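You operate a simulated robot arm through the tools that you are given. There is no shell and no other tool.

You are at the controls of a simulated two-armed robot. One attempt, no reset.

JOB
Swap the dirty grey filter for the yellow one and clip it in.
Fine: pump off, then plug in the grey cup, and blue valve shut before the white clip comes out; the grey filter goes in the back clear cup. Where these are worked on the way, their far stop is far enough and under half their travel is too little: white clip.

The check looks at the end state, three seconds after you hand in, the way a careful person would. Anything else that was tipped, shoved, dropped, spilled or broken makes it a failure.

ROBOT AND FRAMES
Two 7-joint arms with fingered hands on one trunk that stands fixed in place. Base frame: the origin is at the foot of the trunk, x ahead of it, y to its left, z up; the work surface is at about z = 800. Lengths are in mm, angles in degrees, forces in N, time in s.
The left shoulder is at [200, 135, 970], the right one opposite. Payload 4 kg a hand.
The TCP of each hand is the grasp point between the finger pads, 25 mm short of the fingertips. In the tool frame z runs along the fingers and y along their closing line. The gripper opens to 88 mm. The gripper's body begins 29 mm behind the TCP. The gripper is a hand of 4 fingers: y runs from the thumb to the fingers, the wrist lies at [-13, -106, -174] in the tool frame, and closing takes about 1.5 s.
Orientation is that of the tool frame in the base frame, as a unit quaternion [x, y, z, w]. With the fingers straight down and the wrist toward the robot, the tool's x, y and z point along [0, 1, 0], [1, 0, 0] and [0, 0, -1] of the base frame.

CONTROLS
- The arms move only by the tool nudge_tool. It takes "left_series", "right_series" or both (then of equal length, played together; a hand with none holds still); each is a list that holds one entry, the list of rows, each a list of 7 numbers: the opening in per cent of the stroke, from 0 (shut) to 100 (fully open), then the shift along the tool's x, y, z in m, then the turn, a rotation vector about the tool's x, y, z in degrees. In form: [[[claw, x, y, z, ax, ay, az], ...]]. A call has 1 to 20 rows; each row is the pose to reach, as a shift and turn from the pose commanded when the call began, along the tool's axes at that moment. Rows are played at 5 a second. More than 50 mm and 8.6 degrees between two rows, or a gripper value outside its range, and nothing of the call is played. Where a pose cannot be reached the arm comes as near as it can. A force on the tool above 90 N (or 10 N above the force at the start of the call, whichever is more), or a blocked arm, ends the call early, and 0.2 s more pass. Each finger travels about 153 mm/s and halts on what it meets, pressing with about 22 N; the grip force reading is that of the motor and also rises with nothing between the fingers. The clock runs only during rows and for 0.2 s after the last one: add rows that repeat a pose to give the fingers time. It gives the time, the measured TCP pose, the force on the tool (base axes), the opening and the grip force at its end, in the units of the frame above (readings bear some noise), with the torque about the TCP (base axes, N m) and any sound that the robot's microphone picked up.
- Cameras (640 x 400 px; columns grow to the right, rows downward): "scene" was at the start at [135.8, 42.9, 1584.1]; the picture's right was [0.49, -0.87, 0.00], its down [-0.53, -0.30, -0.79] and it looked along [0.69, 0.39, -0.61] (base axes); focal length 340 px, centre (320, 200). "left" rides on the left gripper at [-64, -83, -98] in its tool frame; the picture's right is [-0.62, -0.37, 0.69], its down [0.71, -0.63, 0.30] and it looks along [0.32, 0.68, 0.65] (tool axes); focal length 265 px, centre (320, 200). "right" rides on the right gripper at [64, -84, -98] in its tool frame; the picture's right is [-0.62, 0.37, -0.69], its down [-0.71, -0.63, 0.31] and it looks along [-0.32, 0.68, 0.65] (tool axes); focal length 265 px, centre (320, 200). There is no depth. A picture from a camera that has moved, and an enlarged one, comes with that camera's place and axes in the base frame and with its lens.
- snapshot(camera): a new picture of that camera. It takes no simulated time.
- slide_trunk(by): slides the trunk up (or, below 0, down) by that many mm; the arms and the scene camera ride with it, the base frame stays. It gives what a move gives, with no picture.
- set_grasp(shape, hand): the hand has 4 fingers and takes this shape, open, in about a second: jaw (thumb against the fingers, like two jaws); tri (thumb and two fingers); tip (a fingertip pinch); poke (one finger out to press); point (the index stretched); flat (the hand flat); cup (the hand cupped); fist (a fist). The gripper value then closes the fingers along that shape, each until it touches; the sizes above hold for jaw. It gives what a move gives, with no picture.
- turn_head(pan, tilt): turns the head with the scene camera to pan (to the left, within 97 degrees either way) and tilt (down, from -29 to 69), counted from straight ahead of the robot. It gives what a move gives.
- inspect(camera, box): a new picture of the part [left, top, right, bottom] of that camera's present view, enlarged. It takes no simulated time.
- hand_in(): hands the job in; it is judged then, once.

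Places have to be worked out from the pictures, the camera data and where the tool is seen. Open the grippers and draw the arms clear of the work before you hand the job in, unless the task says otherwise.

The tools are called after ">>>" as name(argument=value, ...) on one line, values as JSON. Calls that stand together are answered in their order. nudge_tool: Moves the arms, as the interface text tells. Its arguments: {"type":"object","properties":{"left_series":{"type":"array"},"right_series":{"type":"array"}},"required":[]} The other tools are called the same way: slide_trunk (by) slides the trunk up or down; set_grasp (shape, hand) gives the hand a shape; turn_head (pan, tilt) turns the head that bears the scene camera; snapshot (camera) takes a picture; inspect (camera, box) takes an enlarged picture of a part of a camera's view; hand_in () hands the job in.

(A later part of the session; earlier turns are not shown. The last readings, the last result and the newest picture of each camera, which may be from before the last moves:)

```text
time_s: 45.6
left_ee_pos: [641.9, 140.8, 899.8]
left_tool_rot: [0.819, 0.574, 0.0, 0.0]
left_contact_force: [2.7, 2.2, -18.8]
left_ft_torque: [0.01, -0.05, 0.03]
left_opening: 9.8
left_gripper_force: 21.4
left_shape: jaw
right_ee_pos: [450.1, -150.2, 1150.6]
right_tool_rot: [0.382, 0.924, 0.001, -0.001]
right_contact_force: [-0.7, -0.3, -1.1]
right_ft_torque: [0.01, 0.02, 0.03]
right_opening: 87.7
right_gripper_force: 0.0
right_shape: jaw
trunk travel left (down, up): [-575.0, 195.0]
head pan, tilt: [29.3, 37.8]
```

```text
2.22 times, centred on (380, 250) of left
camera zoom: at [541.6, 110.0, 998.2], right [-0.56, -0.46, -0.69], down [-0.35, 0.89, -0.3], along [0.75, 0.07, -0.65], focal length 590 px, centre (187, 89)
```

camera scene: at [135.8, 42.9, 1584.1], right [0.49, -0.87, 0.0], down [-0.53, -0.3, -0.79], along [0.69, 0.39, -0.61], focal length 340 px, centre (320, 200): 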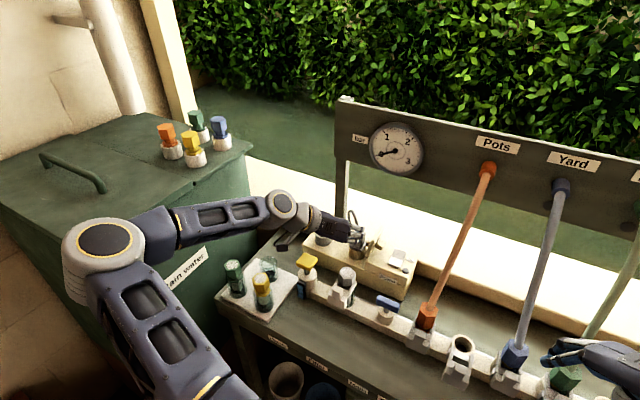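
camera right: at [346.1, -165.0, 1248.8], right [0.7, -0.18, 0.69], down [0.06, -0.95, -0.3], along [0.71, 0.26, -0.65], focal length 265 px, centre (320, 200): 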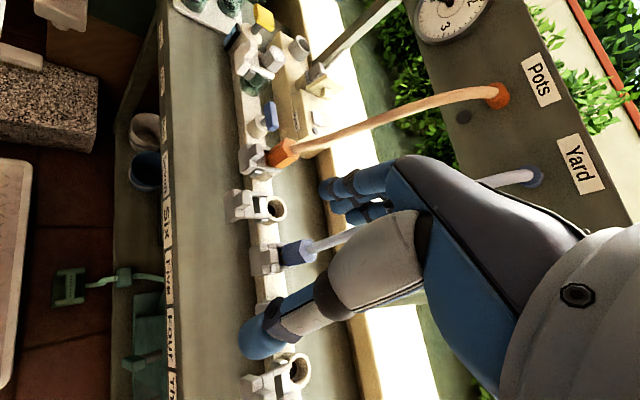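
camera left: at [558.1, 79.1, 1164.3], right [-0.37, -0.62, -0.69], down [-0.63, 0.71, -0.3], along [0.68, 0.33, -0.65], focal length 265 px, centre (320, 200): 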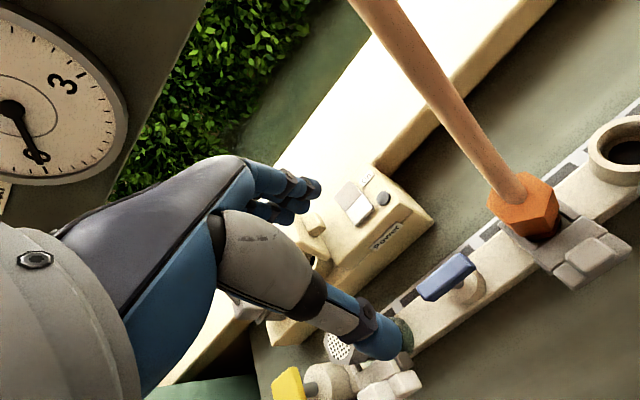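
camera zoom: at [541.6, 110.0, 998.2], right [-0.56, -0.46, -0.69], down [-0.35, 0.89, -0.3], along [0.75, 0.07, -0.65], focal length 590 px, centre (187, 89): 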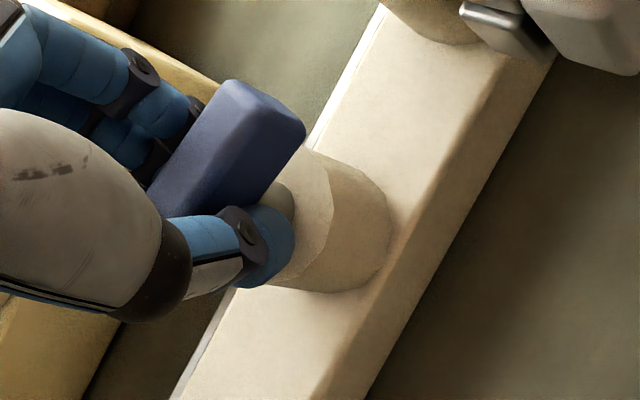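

The bar follows freely clockwise with no torque. I lower 3 mm to relax the pull and continue the turn to the full quarter.

>>> nudge_tool(left_series=[[[0, 0, 0, 0.003, 0, 0, 4], [0, 0, 0, 0.003, 0, 0, 11], [0, 0, 0, 0.003, 0, 0, 18], [0, 0, 0, 0.003, 0, 0, 25], [0, 0, 0, 0.003, 0, 0, 32], [0, 0, 0, 0.003, 0, 0, 39], [0, 0, 0, 0.003, 0, 0, 46], [0, 0, 0, 0.003, 0, 0, 53], [0, 0, 0, 0.003, 0, 0, 60], [0, 0, 0, 0.003, 0, 0, 65]]])

>>> inspect(camera="right", box=[230, 60, 330, 150])

>>> inspect(camera="left", box=[240, 160, 520, 340])

>>> inspect(camera="scene", box=[320, 220, 460, 330])

```text
time_s: 47.8
left_ee_pos: [640.9, 140.6, 897.6]
left_tool_rot: [0.999, 0.043, -0.001, -0.001]
left_contact_force: [9.6, -5.0, -7.9]
left_ft_torque: [-0.05, -0.2, 0.01]
left_opening: 10.1
left_gripper_force: 21.7
left_shape: jaw
right_ee_pos: [449.8, -151.2, 1150.1]
right_tool_rot: [0.383, 0.924, 0.0, -0.001]
right_contact_force: [0.4, 1.2, -0.6]
right_ft_torque: [-0.02, -0.02, -0.01]
right_opening: 87.9
right_gripper_force: 0.0
right_shape: jaw
trunk travel left (down, up): [-575.0, 195.0]
head pan, tilt: [29.3, 37.8]
```

```text
4.44 times, centred on (280, 105) of right
camera zoom: at [346.5, -165.0, 1248.7], right [0.7, -0.18, 0.69], down [0.06, -0.95, -0.3], along [0.71, 0.26, -0.65], focal length 1180 px, centre (498, 622)
```

zoom: 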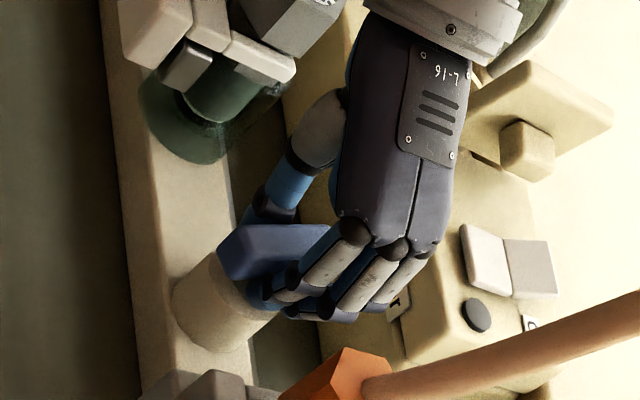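

```text
2.22 times, centred on (380, 250) of left
camera zoom: at [570.5, 219.3, 995.5], right [-0.65, 0.31, -0.69], down [0.66, 0.69, -0.3], along [0.38, -0.65, -0.65], focal length 590 px, centre (187, 89)
```

zoom: 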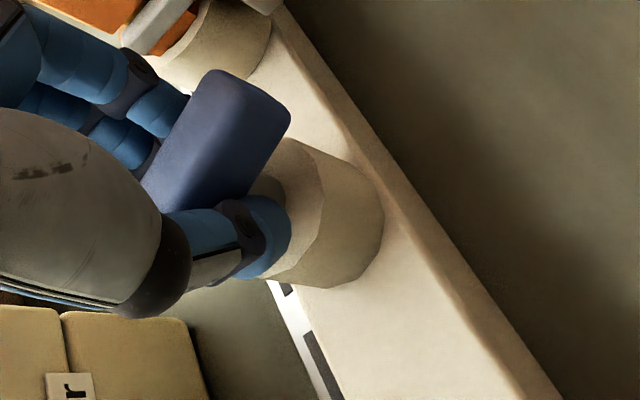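

```text
3.64 times, centred on (390, 275) of scene
camera zoom: at [136.3, 42.8, 1584.1], right [0.49, -0.87, 0.0], down [-0.53, -0.3, -0.79], along [0.69, 0.39, -0.61], focal length 1235 px, centre (66, -73)
```

zoom: 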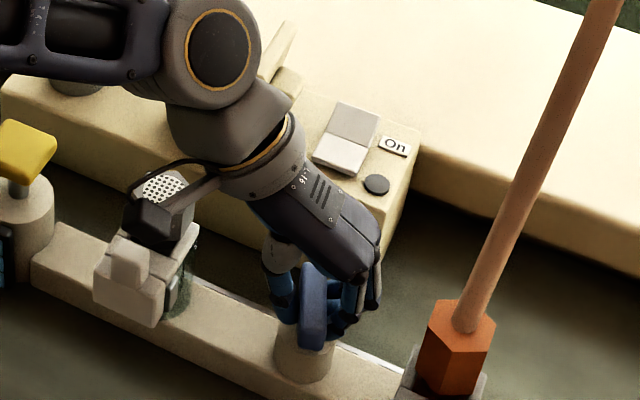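

The bar has turned ~85°. I turn a bit more to meet the stop, watching torque.

>>> nudge_tool(left_series=[[[0, 0, 0, 0, 0, 0, 3], [0, 0, 0, 0, 0, 0, 6], [0, 0, 0, 0, 0, 0, 9], [0, 0, 0, 0, 0, 0, 9]]])

>>> inspect(camera="right", box=[230, 60, 330, 150])

>>> inspect(camera="scene", box=[340, 250, 440, 330])

```text
time_s: 48.8
left_ee_pos: [640.8, 141.7, 897.5]
left_tool_rot: [0.999, -0.035, -0.001, 0.0]
left_contact_force: [8.8, -6.8, -3.8]
left_ft_torque: [-0.11, -0.18, 0.07]
left_opening: 10.1
left_gripper_force: 22.4
left_shape: jaw
right_ee_pos: [449.5, -150.5, 1149.2]
right_tool_rot: [0.383, 0.924, 0.0, 0.0]
right_contact_force: [0.4, 0.2, 1.1]
right_ft_torque: [0.02, -0.02, -0.01]
right_opening: 87.8
right_gripper_force: 0.0
right_shape: jaw
trunk travel left (down, up): [-575.0, 195.0]
head pan, tilt: [29.3, 37.8]
```

```text
4.44 times, centred on (280, 105) of right
camera zoom: at [346.4, -165.2, 1248.7], right [0.7, -0.18, 0.69], down [0.06, -0.95, -0.31], along [0.71, 0.26, -0.65], focal length 1180 px, centre (498, 622)
```

zoom: 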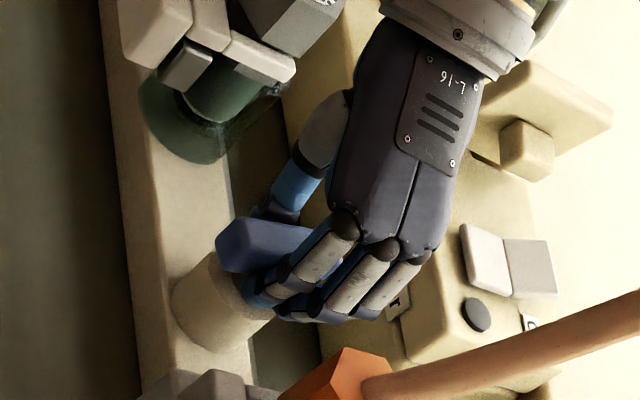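

```text
5.00 times, centred on (390, 290) of scene
camera zoom: at [136.3, 42.7, 1584.1], right [0.49, -0.87, 0.0], down [-0.53, -0.3, -0.79], along [0.69, 0.39, -0.61], focal length 1698 px, centre (-30, -250)
```

zoom: 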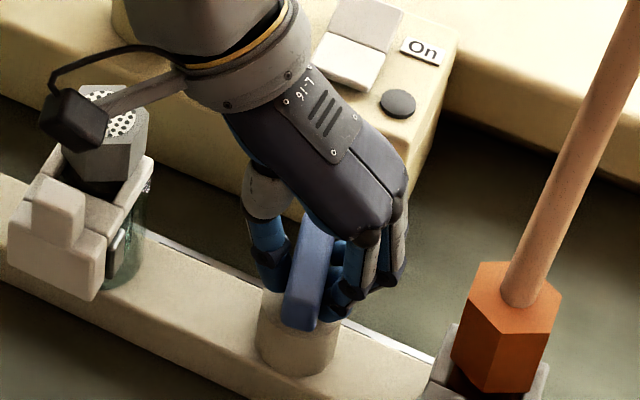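

The bar now points along x. I release (part-open only, to stay clear of the orange hose fitting) and lift straight up to check.

>>> nudge_tool(left_series=[[[20, 0, 0, 0, 0, 0, 0], [45, 0, 0, 0, 0, 0, 0], [45, 0, 0, 0, 0, 0, 0], [45, 0, 0, 0, 0, 0, 0], [45, 0, 0, -0.02, 0, 0, 0], [45, 0, 0, -0.05, 0, 0, 0], [45, 0, 0, -0.09, 0, 0, 0], [45, 0, 0, -0.13, 0, 0, 0], [45, 0, -0.03, -0.16, 0, 0, 0]]])

>>> inspect(camera="right", box=[230, 80, 310, 150])

>>> inspect(camera="scene", box=[340, 260, 440, 330])

>>> snapshot(camera="scene")

>>> snapshot(camera="left")

```text
time_s: 50.8
left_ee_pos: [644.8, 171.3, 1056.7]
left_tool_rot: [0.999, -0.035, -0.001, 0.001]
left_contact_force: [-0.2, 0.0, 0.2]
left_ft_torque: [-0.01, -0.02, 0.03]
left_opening: 39.4
left_gripper_force: 0.0
left_shape: jaw
right_ee_pos: [449.1, -151.1, 1149.4]
right_tool_rot: [0.382, 0.924, 0.001, 0.0]
right_contact_force: [-0.1, 0.0, 0.3]
right_ft_torque: [0.0, -0.03, 0.01]
right_opening: 87.7
right_gripper_force: 0.2
right_shape: jaw
trunk travel left (down, up): [-575.0, 195.0]
head pan, tilt: [29.3, 37.8]
```

```text
5.71 times, centred on (270, 115) of right
camera zoom: at [346.2, -165.1, 1248.8], right [0.7, -0.18, 0.69], down [0.06, -0.95, -0.3], along [0.71, 0.25, -0.65], focal length 1517 px, centre (606, 686)
```

zoom: 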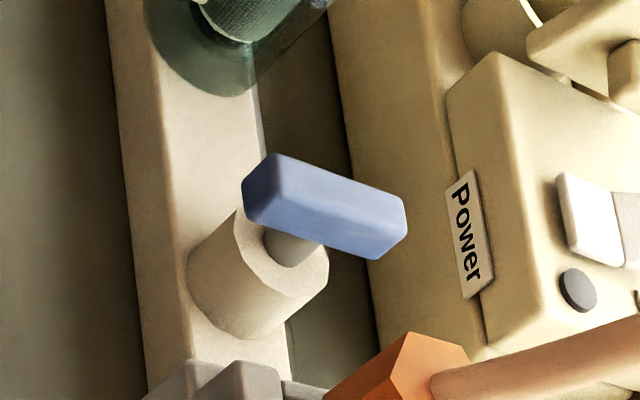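

```text
5.71 times, centred on (390, 295) of scene
camera zoom: at [136.1, 42.8, 1584.1], right [0.49, -0.87, 0.0], down [-0.53, -0.3, -0.79], along [0.69, 0.39, -0.61], focal length 1940 px, centre (-80, -343)
```

zoom: 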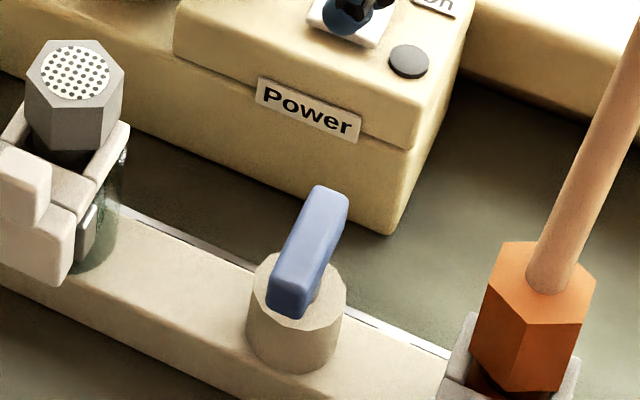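

```text
taken
camera scene: at [136.1, 42.8, 1584.1], right [0.49, -0.87, 0.0], down [-0.53, -0.3, -0.79], along [0.69, 0.39, -0.61], focal length 340 px, centre (320, 200)
```

scene: 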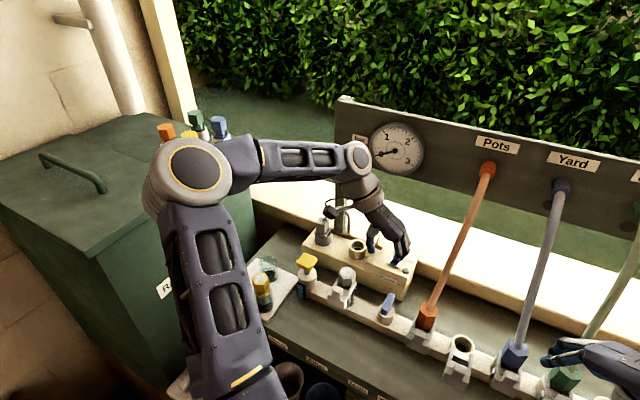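

```text
taken
camera left: at [586.3, 259.8, 1155.3], right [-0.59, 0.41, -0.69], down [0.76, 0.58, -0.3], along [0.28, -0.7, -0.65], focal length 265 px, centre (320, 200)
```

left: 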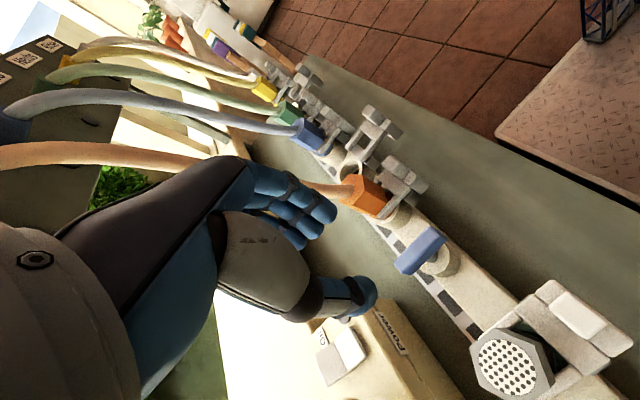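

The blue valve is now crosswise (shut). Now the white clip: I zoom in on clip and filter to measure the knob.

>>> inspect(camera="scene", box=[325, 262, 365, 312])

>>> inspect(camera="left", box=[450, 260, 640, 400])

>>> inspect(camera="right", box=[225, 30, 285, 90])

```text
8.00 times, centred on (345, 287) of scene
camera zoom: at [136.1, 42.8, 1584.1], right [0.49, -0.87, 0.0], down [-0.53, -0.3, -0.79], along [0.69, 0.39, -0.61], focal length 2716 px, centre (120, -496)
```

zoom: 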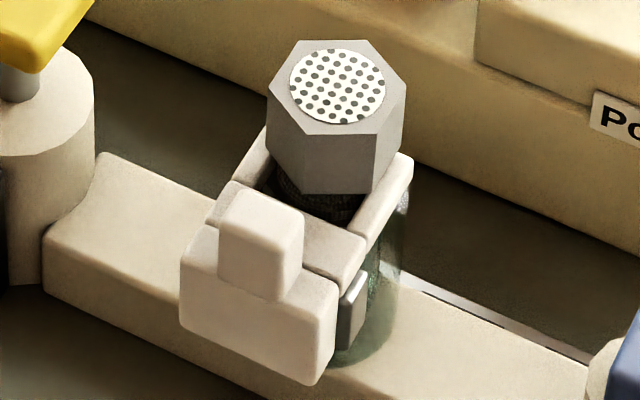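

```text
2.86 times, centred on (545, 330) of left
camera zoom: at [586.3, 259.8, 1155.3], right [-0.59, 0.41, -0.69], down [0.76, 0.58, -0.3], along [0.28, -0.7, -0.65], focal length 758 px, centre (-323, -171)
```

zoom: 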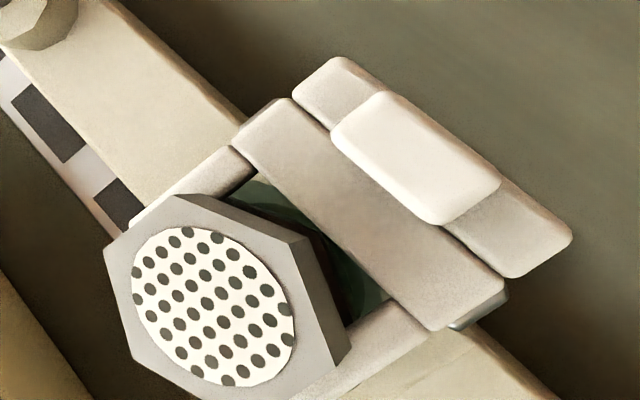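

```text
6.67 times, centred on (255, 60) of right
camera zoom: at [346.2, -165.1, 1248.8], right [0.7, -0.18, 0.69], down [0.06, -0.95, -0.3], along [0.71, 0.25, -0.65], focal length 1769 px, centre (753, 1133)
```

zoom: 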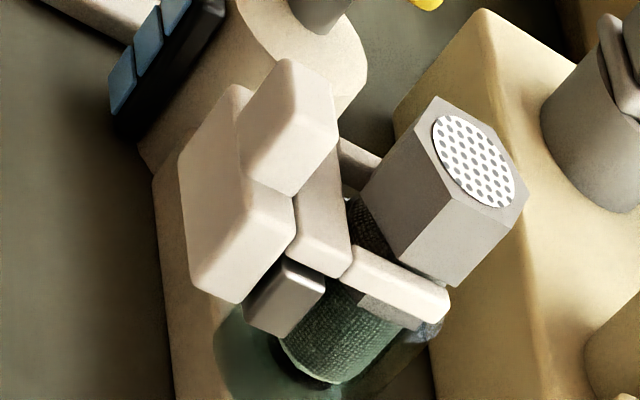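

Knob: about 20 mm wide (y) × 13 mm, top centre ≈ (592,252.5,~937); filter axis ≈ (641,253), hex flats facing ±y. I move above the knob with the closing line along y.

>>> nudge_tool(left_series=[[[45, -0.015, -0.02, 0.0, 0, 0, -1], [45, -0.03, -0.045, 0.01, 0, 0, -2], [45, -0.05, -0.07, 0.035, 0, 0, -4], [45, -0.0583, -0.0773, 0.065, 0, 0, -4], [45, -0.0583, -0.0773, 0.0717, 0, 0, -4], [45, -0.0583, -0.0773, 0.0717, 0, 0, -4]]])

>>> inspect(camera="left", box=[220, 150, 520, 350])

>>> inspect(camera="scene", box=[310, 240, 380, 310])

>>> inspect(camera="right", box=[215, 10, 305, 100])

```text
time_s: 52.2
left_ee_pos: [590.1, 252.3, 987.4]
left_tool_rot: [1.0, 0.0, 0.0, -0.001]
left_contact_force: [0.3, -0.8, 0.3]
left_ft_torque: [0.02, 0.0, 0.01]
left_opening: 39.5
left_gripper_force: 0.1
left_shape: jaw
right_ee_pos: [451.2, -151.3, 1149.4]
right_tool_rot: [0.383, 0.924, 0.001, 0.0]
right_contact_force: [-0.5, 0.6, 0.2]
right_ft_torque: [-0.01, 0.03, 0.03]
right_opening: 87.8
right_gripper_force: 0.1
right_shape: jaw
trunk travel left (down, up): [-575.0, 195.0]
head pan, tilt: [29.3, 37.8]
```

```text
2.00 times, centred on (370, 250) of left
camera zoom: at [526.2, 336.7, 1084.5], right [-0.62, 0.37, -0.69], down [0.71, 0.63, -0.3], along [0.32, -0.68, -0.65], focal length 531 px, centre (220, 100)
```

zoom: 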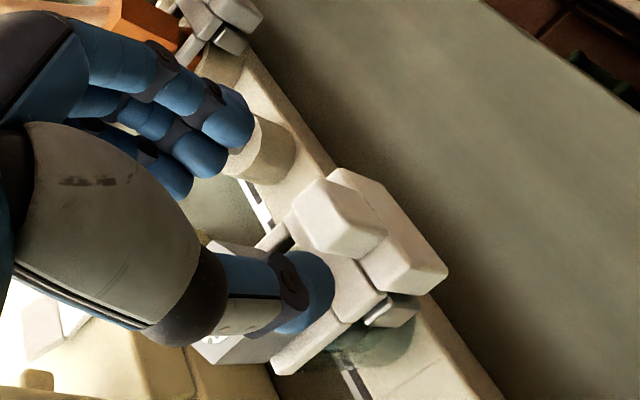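

```text
5.71 times, centred on (345, 275) of scene
camera zoom: at [135.8, 42.9, 1584.1], right [0.49, -0.87, 0.0], down [-0.53, -0.3, -0.79], along [0.69, 0.39, -0.61], focal length 1940 px, centre (177, -229)
```

zoom: 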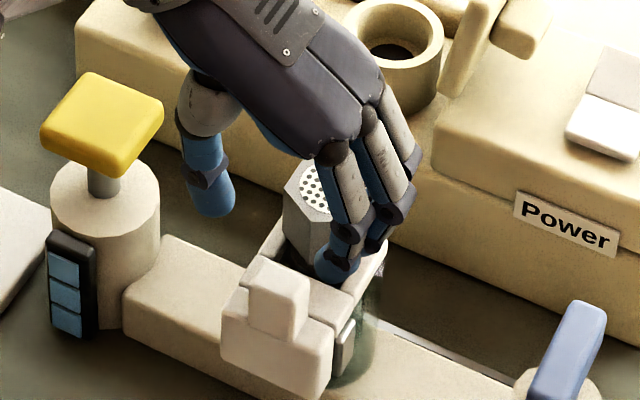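

```text
4.44 times, centred on (260, 55) of right
camera zoom: at [346.1, -165.0, 1248.8], right [0.7, -0.18, 0.69], down [0.06, -0.95, -0.3], along [0.71, 0.26, -0.65], focal length 1180 px, centre (587, 844)
```

zoom: 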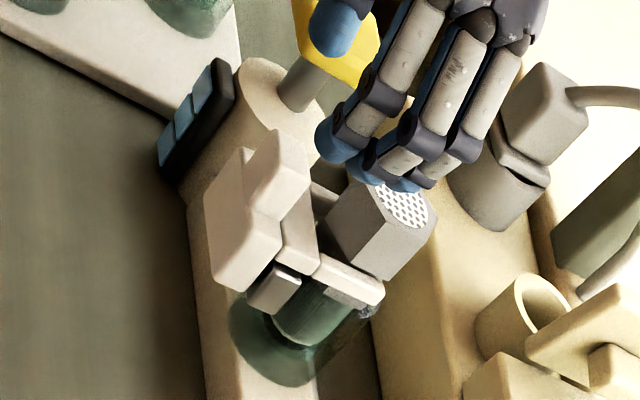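

Fingers bracket the knob with room to the hex head. I descend in small steps to tip height just above the clip plate.

>>> nudge_tool(left_series=[[[45, 0.002, 0, 0.01, 0, 0, 0], [45, 0.002, 0, 0.02, 0, 0, 0], [45, 0.002, 0, 0.03, 0, 0, 0], [45, 0.002, 0, 0.038, 0, 0, 0], [45, 0.002, 0, 0.038, 0, 0, 0]]])

>>> inspect(camera="left", box=[220, 150, 520, 350])

>>> inspect(camera="scene", box=[310, 240, 380, 310])

>>> inspect(camera="right", box=[215, 20, 295, 100])

```text
time_s: 53.4
left_ee_pos: [592.4, 252.5, 947.6]
left_tool_rot: [1.0, 0.0, 0.0, 0.0]
left_contact_force: [0.7, -0.2, -0.1]
left_ft_torque: [-0.03, -0.03, -0.01]
left_opening: 39.1
left_gripper_force: 0.0
left_shape: jaw
right_ee_pos: [450.3, -151.8, 1149.4]
right_tool_rot: [0.383, 0.924, 0.002, 0.0]
right_contact_force: [0.6, 0.1, -0.4]
right_ft_torque: [-0.02, 0.0, 0.0]
right_opening: 87.6
right_gripper_force: 0.1
right_shape: jaw
trunk travel left (down, up): [-575.0, 195.0]
head pan, tilt: [29.3, 37.8]
```

```text
2.00 times, centred on (370, 250) of left
camera zoom: at [529.2, 336.6, 1045.1], right [-0.62, 0.37, -0.69], down [0.71, 0.63, -0.3], along [0.32, -0.68, -0.65], focal length 531 px, centre (220, 100)
```

zoom: 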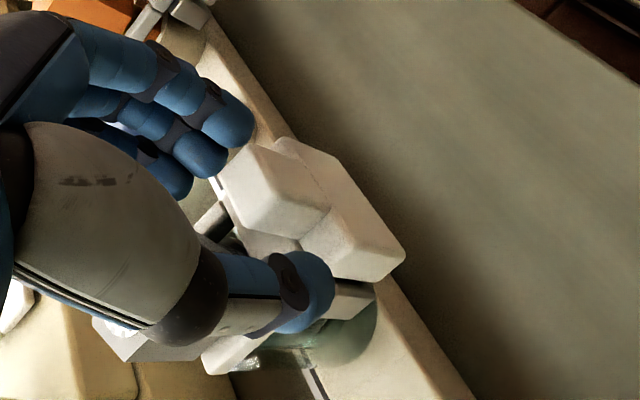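

```text
5.71 times, centred on (345, 275) of scene
camera zoom: at [135.8, 42.9, 1584.1], right [0.49, -0.87, 0.0], down [-0.53, -0.3, -0.79], along [0.69, 0.39, -0.61], focal length 1940 px, centre (177, -229)
```

zoom: 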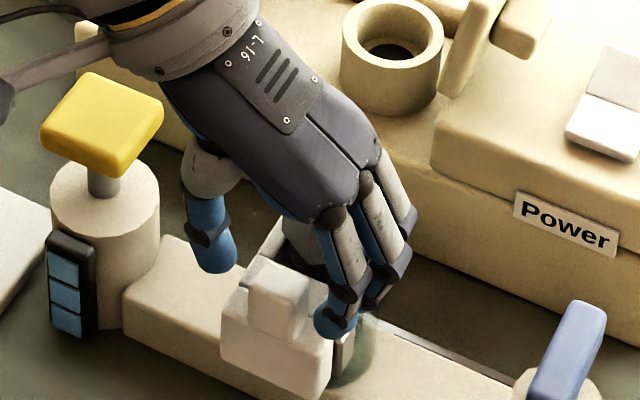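

```text
5.00 times, centred on (255, 60) of right
camera zoom: at [346.1, -165.0, 1248.8], right [0.7, -0.18, 0.69], down [0.06, -0.95, -0.3], along [0.71, 0.25, -0.65], focal length 1327 px, centre (645, 900)
```

zoom: 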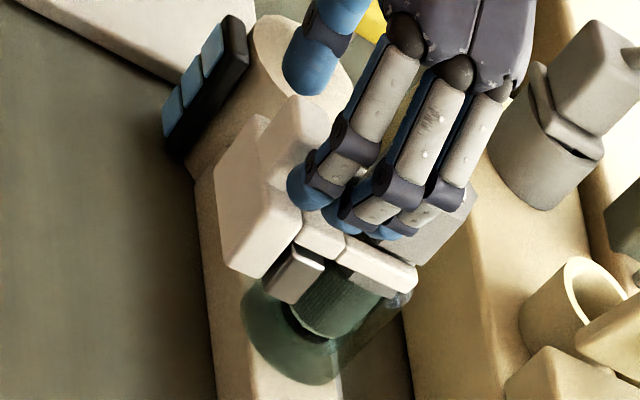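

The knob is ~4 mm toward the robot from my TCP. I shift −3 mm in x, lower 3 mm, and close on the knob.

>>> nudge_tool(left_series=[[[45, -0.003, 0, 0.002, 0, 0, 0], [45, -0.003, 0, 0.003, 0, 0, 0], [25, -0.003, 0, 0.003, 0, 0, 0], [0, -0.003, 0, 0.003, 0, 0, 0], [0, -0.003, 0, 0.003, 0, 0, 0], [0, -0.003, 0, 0.003, 0, 0, 0], [0, -0.003, 0, 0.003, 0, 0, 0]]])

>>> inspect(camera="left", box=[220, 150, 520, 350])

>>> inspect(camera="scene", box=[310, 240, 380, 310])

>>> inspect(camera="right", box=[215, 20, 295, 100])

```text
time_s: 55.0
left_ee_pos: [588.8, 252.0, 943.3]
left_tool_rot: [1.0, 0.0, 0.0, 0.0]
left_contact_force: [0.4, 2.1, -2.7]
left_ft_torque: [0.01, 0.01, -0.01]
left_opening: 17.4
left_gripper_force: 22.2
left_shape: jaw
right_ee_pos: [450.4, -149.6, 1149.8]
right_tool_rot: [0.383, 0.924, 0.001, -0.001]
right_contact_force: [0.2, 0.8, -0.1]
right_ft_torque: [0.0, 0.0, 0.0]
right_opening: 87.5
right_gripper_force: 0.1
right_shape: jaw
trunk travel left (down, up): [-575.0, 195.0]
head pan, tilt: [29.3, 37.8]
```

```text
2.00 times, centred on (370, 250) of left
camera zoom: at [525.7, 336.6, 1042.3], right [-0.62, 0.37, -0.69], down [0.71, 0.63, -0.3], along [0.32, -0.68, -0.65], focal length 531 px, centre (220, 100)
```

zoom: 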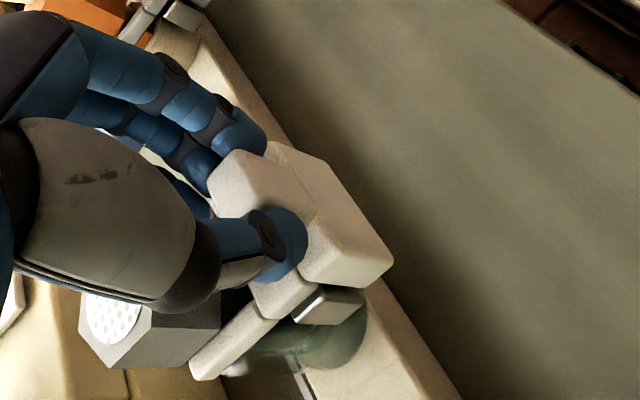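

```text
5.71 times, centred on (345, 275) of scene
camera zoom: at [135.9, 43.0, 1584.1], right [0.49, -0.87, 0.0], down [-0.53, -0.3, -0.79], along [0.69, 0.39, -0.61], focal length 1940 px, centre (177, -229)
```

zoom: 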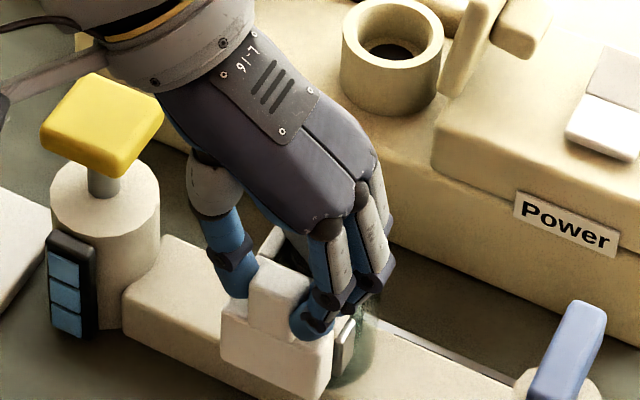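

```text
5.00 times, centred on (255, 60) of right
camera zoom: at [346.1, -164.9, 1248.8], right [0.7, -0.18, 0.69], down [0.06, -0.95, -0.3], along [0.71, 0.25, -0.65], focal length 1327 px, centre (645, 900)
```

zoom: 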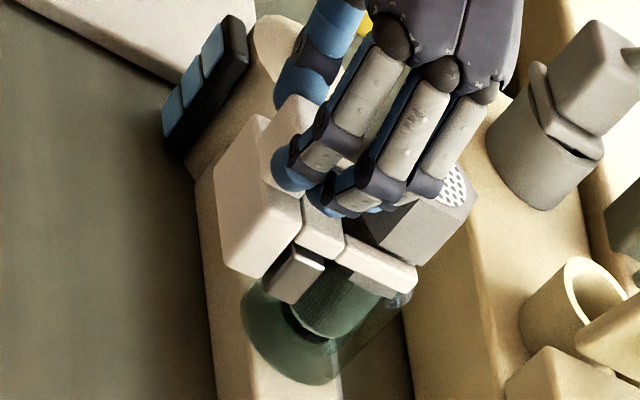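

The knob is gripped (17 mm). I pull the clip out toward the robot (−x), 15 mm first.

>>> nudge_tool(left_series=[[[0, -0.003, 0, 0, 0, 0, 0], [0, -0.006, 0, 0, 0, 0, 0], [0, -0.009, 0, 0, 0, 0, 0], [0, -0.012, 0, 0, 0, 0, 0], [0, -0.015, 0, 0, 0, 0, 0]]])

>>> inspect(camera="left", box=[220, 150, 520, 350])

>>> inspect(camera="scene", box=[310, 240, 380, 310])

>>> inspect(camera="right", box=[215, 20, 295, 100])

```text
time_s: 56.2
left_ee_pos: [573.5, 253.3, 945.1]
left_tool_rot: [1.0, 0.0, 0.0, 0.0]
left_contact_force: [0.6, 3.7, -4.7]
left_ft_torque: [0.09, -0.03, 0.01]
left_opening: 17.2
left_gripper_force: 22.0
left_shape: jaw
right_ee_pos: [450.9, -149.9, 1149.3]
right_tool_rot: [0.383, 0.924, 0.0, 0.0]
right_contact_force: [0.5, 0.4, 0.7]
right_ft_torque: [-0.02, 0.0, 0.01]
right_opening: 87.7
right_gripper_force: 0.0
right_shape: jaw
trunk travel left (down, up): [-575.0, 195.0]
head pan, tilt: [29.3, 37.8]
```

```text
2.00 times, centred on (370, 250) of left
camera zoom: at [510.1, 336.3, 1042.5], right [-0.62, 0.37, -0.69], down [0.71, 0.63, -0.3], along [0.33, -0.68, -0.65], focal length 531 px, centre (220, 100)
```

zoom: 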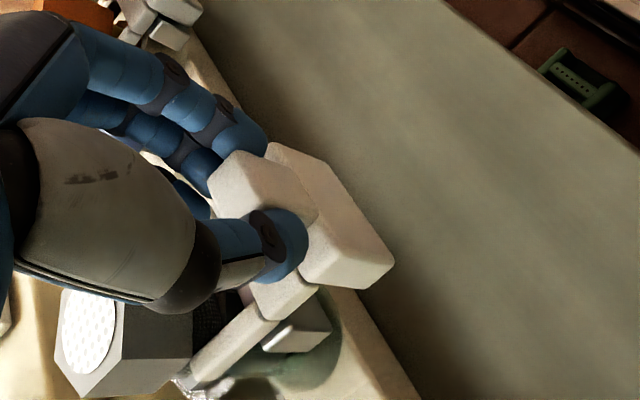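

```text
5.71 times, centred on (345, 275) of scene
camera zoom: at [136.0, 43.1, 1584.1], right [0.49, -0.87, 0.0], down [-0.53, -0.3, -0.79], along [0.69, 0.39, -0.61], focal length 1940 px, centre (177, -229)
```

zoom: 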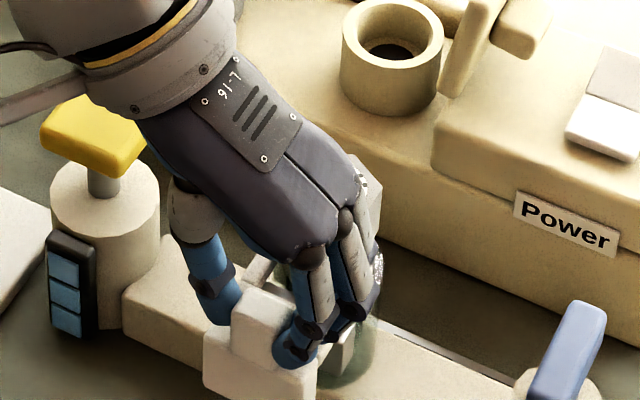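

```text
5.00 times, centred on (255, 60) of right
camera zoom: at [346.2, -164.8, 1248.8], right [0.7, -0.18, 0.69], down [0.06, -0.95, -0.3], along [0.71, 0.25, -0.65], focal length 1327 px, centre (645, 900)
```

zoom: 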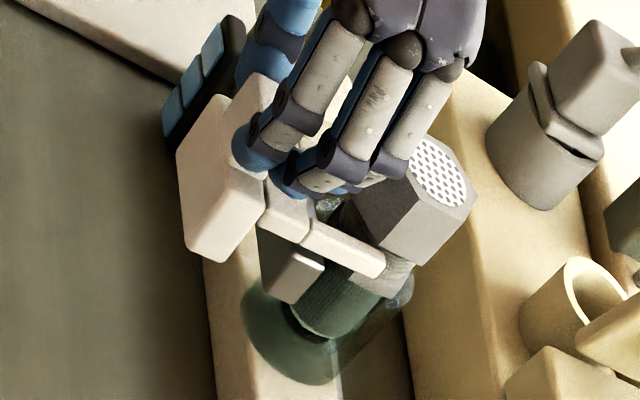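

The clip slides out smoothly. I keep pulling in small steps to its far stop.

>>> nudge_tool(left_series=[[[0, -0.003, 0, 0, 0, 0, 0], [0, -0.006, 0, 0, 0, 0, 0], [0, -0.009, 0, 0, 0, 0, 0], [0, -0.012, 0, 0, 0, 0, 0], [0, -0.015, 0, 0, 0, 0, 0], [0, -0.018, 0, 0, 0, 0, 0]]])

>>> inspect(camera="left", box=[220, 150, 520, 350])

>>> inspect(camera="right", box=[215, 20, 295, 100])

```text
time_s: 57.6
left_ee_pos: [555.9, 252.6, 946.2]
left_tool_rot: [1.0, 0.0, 0.0, 0.0]
left_contact_force: [0.1, 4.0, -7.2]
left_ft_torque: [0.09, -0.02, 0.04]
left_opening: 17.1
left_gripper_force: 22.5
left_shape: jaw
right_ee_pos: [451.0, -151.7, 1148.7]
right_tool_rot: [0.382, 0.924, -0.001, -0.001]
right_contact_force: [-1.1, 0.7, 0.0]
right_ft_torque: [0.01, 0.0, 0.01]
right_opening: 87.7
right_gripper_force: 0.0
right_shape: jaw
trunk travel left (down, up): [-575.0, 195.0]
head pan, tilt: [29.3, 37.8]
```

```text
2.00 times, centred on (370, 250) of left
camera zoom: at [492.6, 336.2, 1042.8], right [-0.62, 0.37, -0.69], down [0.71, 0.63, -0.3], along [0.32, -0.68, -0.65], focal length 531 px, centre (220, 100)
```

zoom: 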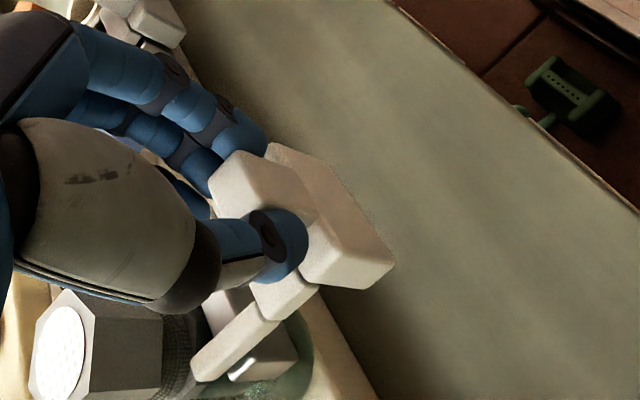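

```text
5.00 times, centred on (255, 60) of right
camera zoom: at [346.2, -164.8, 1248.8], right [0.7, -0.18, 0.69], down [0.06, -0.95, -0.3], along [0.71, 0.25, -0.65], focal length 1327 px, centre (645, 900)
```

zoom: 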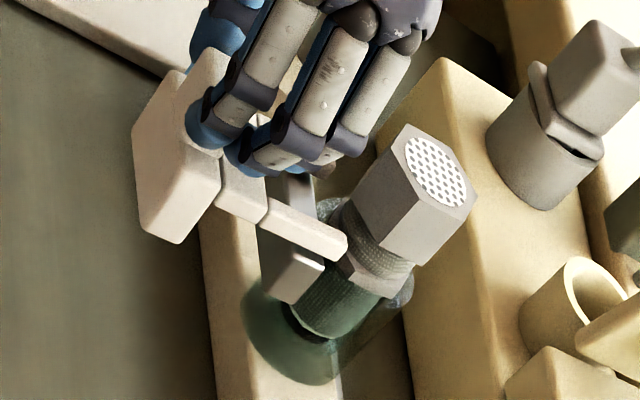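

Pulled ~33 mm, still sliding freely. Continue carefully toward the stop.

>>> nudge_tool(left_series=[[[0, -0.002, 0, 0, 0, 0, 0], [0, -0.004, 0, 0, 0, 0, 0], [0, -0.006, 0, 0, 0, 0, 0], [0, -0.008, 0, 0, 0, 0, 0], [0, -0.01, 0, 0, 0, 0, 0], [0, -0.012, 0, 0, 0, 0, 0]]])

>>> inspect(camera="right", box=[215, 20, 295, 100])

>>> inspect(camera="scene", box=[310, 240, 380, 320])

```text
time_s: 59.0
left_ee_pos: [545.3, 252.5, 945.0]
left_tool_rot: [1.0, 0.001, 0.0, 0.0]
left_contact_force: [13.5, 9.7, -4.1]
left_ft_torque: [0.13, -0.18, 0.07]
left_opening: 15.1
left_gripper_force: 21.8
left_shape: jaw
right_ee_pos: [451.6, -150.4, 1150.7]
right_tool_rot: [0.383, 0.924, 0.001, 0.001]
right_contact_force: [-0.1, 0.2, -0.1]
right_ft_torque: [-0.01, 0.01, 0.0]
right_opening: 87.9
right_gripper_force: 0.1
right_shape: jaw
trunk travel left (down, up): [-575.0, 195.0]
head pan, tilt: [29.3, 37.8]
```

```text
5.00 times, centred on (255, 60) of right
camera zoom: at [346.6, -164.6, 1248.8], right [0.7, -0.18, 0.69], down [0.06, -0.95, -0.3], along [0.71, 0.25, -0.65], focal length 1327 px, centre (645, 900)
```

zoom: 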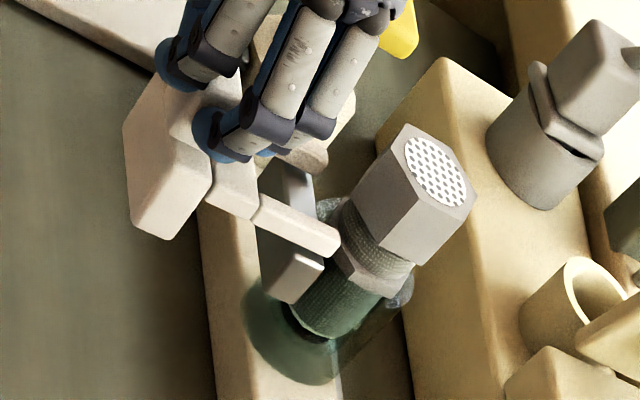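

```text
5.00 times, centred on (345, 280) of scene
camera zoom: at [136.4, 43.4, 1584.1], right [0.49, -0.87, 0.0], down [-0.53, -0.3, -0.79], along [0.69, 0.39, -0.61], focal length 1698 px, centre (195, -200)
```

zoom: 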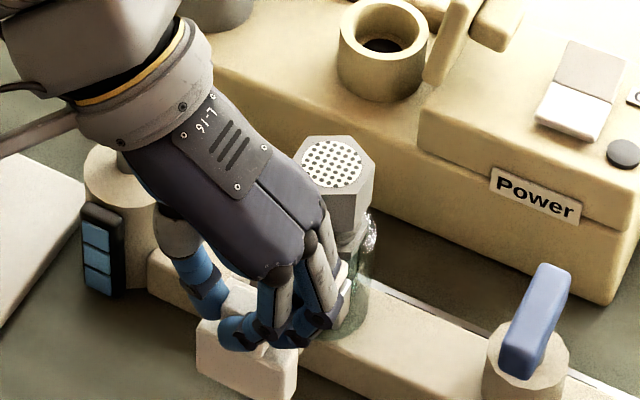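

The stop is reached (force rise, ~37 mm travel). I release the knob and lift up.

>>> nudge_tool(left_series=[[[20, 0.002, 0, 0, 0, 0, 0], [45, 0.002, 0, 0, 0, 0, 0], [60, 0.002, 0, 0, 0, 0, 0], [60, 0.002, 0, 0, 0, 0, 0], [60, 0.002, 0, -0.02, 0, 0, 0], [60, 0.002, 0, -0.05, 0, 0, 0], [60, 0.002, 0, -0.08, 0, 0, 0], [60, 0.03, 0, -0.09, 0, 0, 0]]])

>>> snapshot(camera="left")

>>> inspect(camera="scene", box=[310, 240, 380, 320])

>>> inspect(camera="right", box=[215, 20, 295, 100])

```text
time_s: 60.8
left_ee_pos: [573.6, 252.4, 1036.3]
left_tool_rot: [1.0, 0.0, 0.0, 0.0]
left_contact_force: [0.3, 0.3, 0.9]
left_ft_torque: [0.0, -0.01, -0.03]
left_opening: 52.4
left_gripper_force: 0.0
left_shape: jaw
right_ee_pos: [450.5, -150.0, 1150.3]
right_tool_rot: [0.382, 0.924, 0.001, 0.001]
right_contact_force: [1.3, 0.0, -0.8]
right_ft_torque: [-0.03, 0.01, 0.03]
right_opening: 87.9
right_gripper_force: 0.2
right_shape: jaw
trunk travel left (down, up): [-575.0, 195.0]
head pan, tilt: [29.3, 37.8]
```

```text
taken
camera left: at [510.0, 335.6, 1134.2], right [-0.62, 0.37, -0.69], down [0.71, 0.63, -0.31], along [0.32, -0.68, -0.65], focal length 265 px, centre (320, 200)
```

left: 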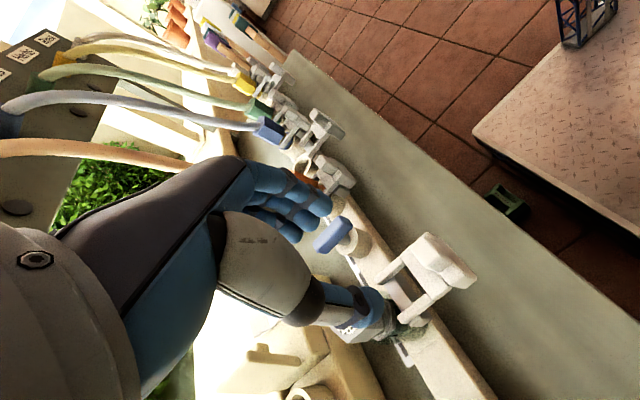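

```text
5.00 times, centred on (345, 280) of scene
camera zoom: at [135.7, 43.0, 1584.1], right [0.49, -0.87, 0.0], down [-0.53, -0.3, -0.79], along [0.69, 0.39, -0.61], focal length 1698 px, centre (195, -200)
```

zoom: 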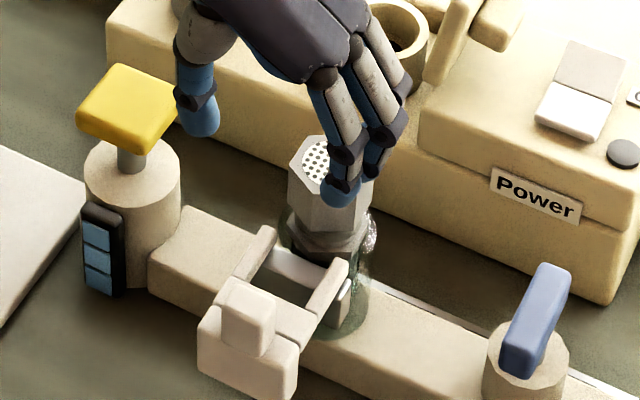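

```text
5.00 times, centred on (255, 60) of right
camera zoom: at [346.1, -164.8, 1248.9], right [0.7, -0.18, 0.69], down [0.06, -0.95, -0.3], along [0.71, 0.26, -0.65], focal length 1327 px, centre (645, 900)
```

zoom: 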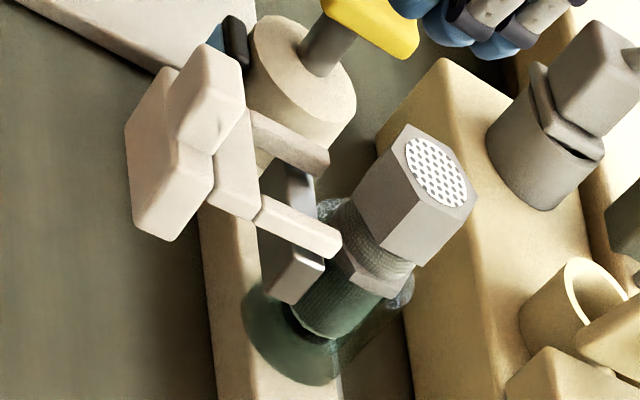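

The clip is fully out and the grey filter is free. Its hex head is ~43 mm tall (z≈901–944), axis ≈ (641,253). I move above it, opening to ~60 mm, then check.

>>> nudge_tool(left_series=[[[70, 0.025, 0, 0.005, 0, 0, 0], [70, 0.05, 0, 0.015, 0, 0, 0], [70, 0.0675, -0.0005, 0.03, 0, 0, 0], [70, 0.0675, -0.0005, 0.05, 0, 0, 0], [70, 0.0675, -0.0005, 0.05, 0, 0, 0]]])

>>> inspect(camera="left", box=[220, 150, 520, 350])

>>> inspect(camera="scene", box=[310, 230, 390, 310])

>>> inspect(camera="right", box=[225, 10, 315, 90])

```text
time_s: 62.0
left_ee_pos: [641.0, 251.9, 984.8]
left_tool_rot: [1.0, 0.001, -0.001, 0.001]
left_contact_force: [-0.3, 0.3, -0.4]
left_ft_torque: [0.01, 0.0, 0.0]
left_opening: 61.4
left_gripper_force: 0.1
left_shape: jaw
right_ee_pos: [451.2, -150.1, 1149.9]
right_tool_rot: [0.382, 0.924, 0.001, 0.0]
right_contact_force: [0.2, 1.0, 0.4]
right_ft_torque: [0.01, 0.01, 0.0]
right_opening: 87.8
right_gripper_force: 0.1
right_shape: jaw
trunk travel left (down, up): [-575.0, 195.0]
head pan, tilt: [29.3, 37.8]
```

```text
2.00 times, centred on (370, 250) of left
camera zoom: at [577.1, 336.0, 1083.2], right [-0.62, 0.37, -0.69], down [0.71, 0.63, -0.3], along [0.33, -0.68, -0.65], focal length 531 px, centre (220, 100)
```

zoom: 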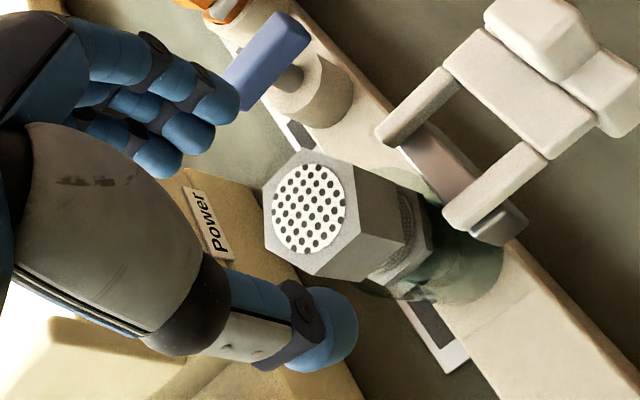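

```text
5.00 times, centred on (350, 270) of scene
camera zoom: at [135.8, 42.9, 1584.1], right [0.49, -0.87, 0.0], down [-0.53, -0.3, -0.79], along [0.69, 0.39, -0.61], focal length 1698 px, centre (170, -150)
```

zoom: 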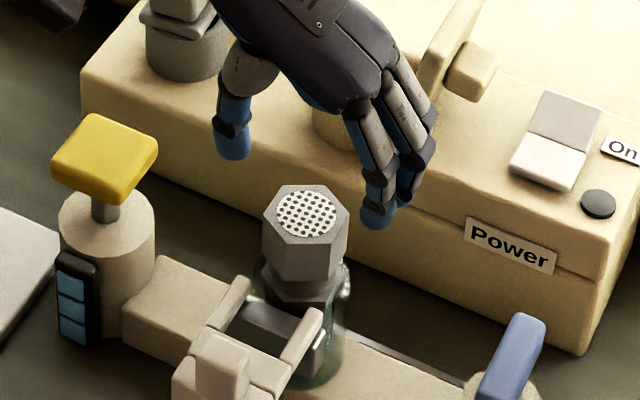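

```text
5.00 times, centred on (270, 50) of right
camera zoom: at [346.1, -165.0, 1248.8], right [0.7, -0.18, 0.69], down [0.06, -0.95, -0.3], along [0.71, 0.25, -0.65], focal length 1327 px, centre (570, 950)
```

zoom: 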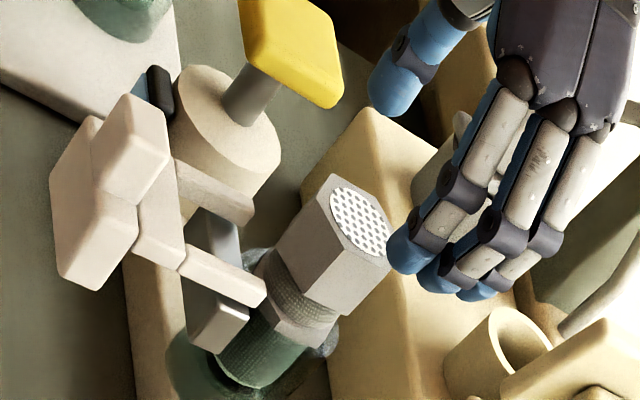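

Alignment is within 2 mm. I descend around the hex head to TCP z≈930 (fingertips just above the neck).

>>> nudge_tool(left_series=[[[70, -0.001, 0, 0.012, 0, 0, 0], [70, -0.001, 0, 0.026, 0, 0, 0], [70, -0.001, 0, 0.04, 0, 0, 0], [70, -0.001, 0, 0.05, 0, 0, 0], [70, -0.001, 0, 0.054, 0, 0, 0], [70, -0.001, 0, 0.054, 0, 0, 0]]])

>>> inspect(camera="left", box=[220, 150, 520, 350])

>>> inspect(camera="scene", box=[310, 230, 390, 310])

>>> inspect(camera="right", box=[225, 10, 315, 90])

```text
time_s: 63.4
left_ee_pos: [640.6, 253.3, 931.9]
left_tool_rot: [1.0, 0.001, 0.0, 0.0]
left_contact_force: [1.1, 0.0, 0.0]
left_ft_torque: [-0.01, 0.0, 0.04]
left_opening: 61.4
left_gripper_force: 0.0
left_shape: jaw
right_ee_pos: [451.1, -150.5, 1150.0]
right_tool_rot: [0.383, 0.924, 0.0, 0.0]
right_contact_force: [0.3, -0.6, -0.5]
right_ft_torque: [0.0, -0.02, 0.04]
right_opening: 87.7
right_gripper_force: 0.1
right_shape: jaw
trunk travel left (down, up): [-575.0, 195.0]
head pan, tilt: [29.3, 37.8]
```

```text
2.00 times, centred on (370, 250) of left
camera zoom: at [576.6, 336.8, 1029.0], right [-0.62, 0.37, -0.69], down [0.71, 0.63, -0.3], along [0.32, -0.68, -0.65], focal length 531 px, centre (220, 100)
```

zoom: 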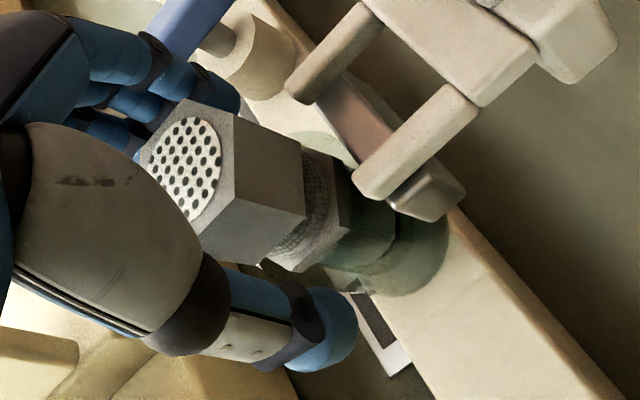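

```text
5.00 times, centred on (350, 270) of scene
camera zoom: at [135.9, 42.9, 1584.1], right [0.49, -0.87, 0.0], down [-0.53, -0.3, -0.79], along [0.69, 0.39, -0.61], focal length 1698 px, centre (170, -150)
```

zoom: 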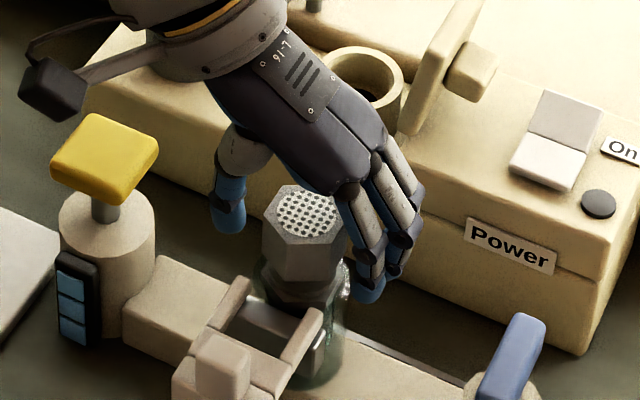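

```text
5.00 times, centred on (270, 50) of right
camera zoom: at [346.1, -165.0, 1248.8], right [0.7, -0.18, 0.69], down [0.06, -0.95, -0.3], along [0.71, 0.25, -0.65], focal length 1327 px, centre (570, 950)
```

zoom: 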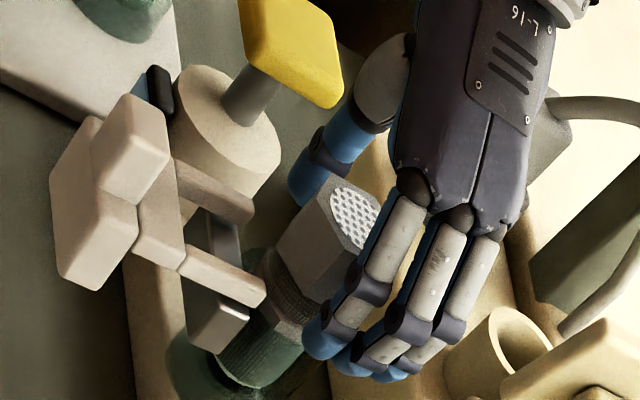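

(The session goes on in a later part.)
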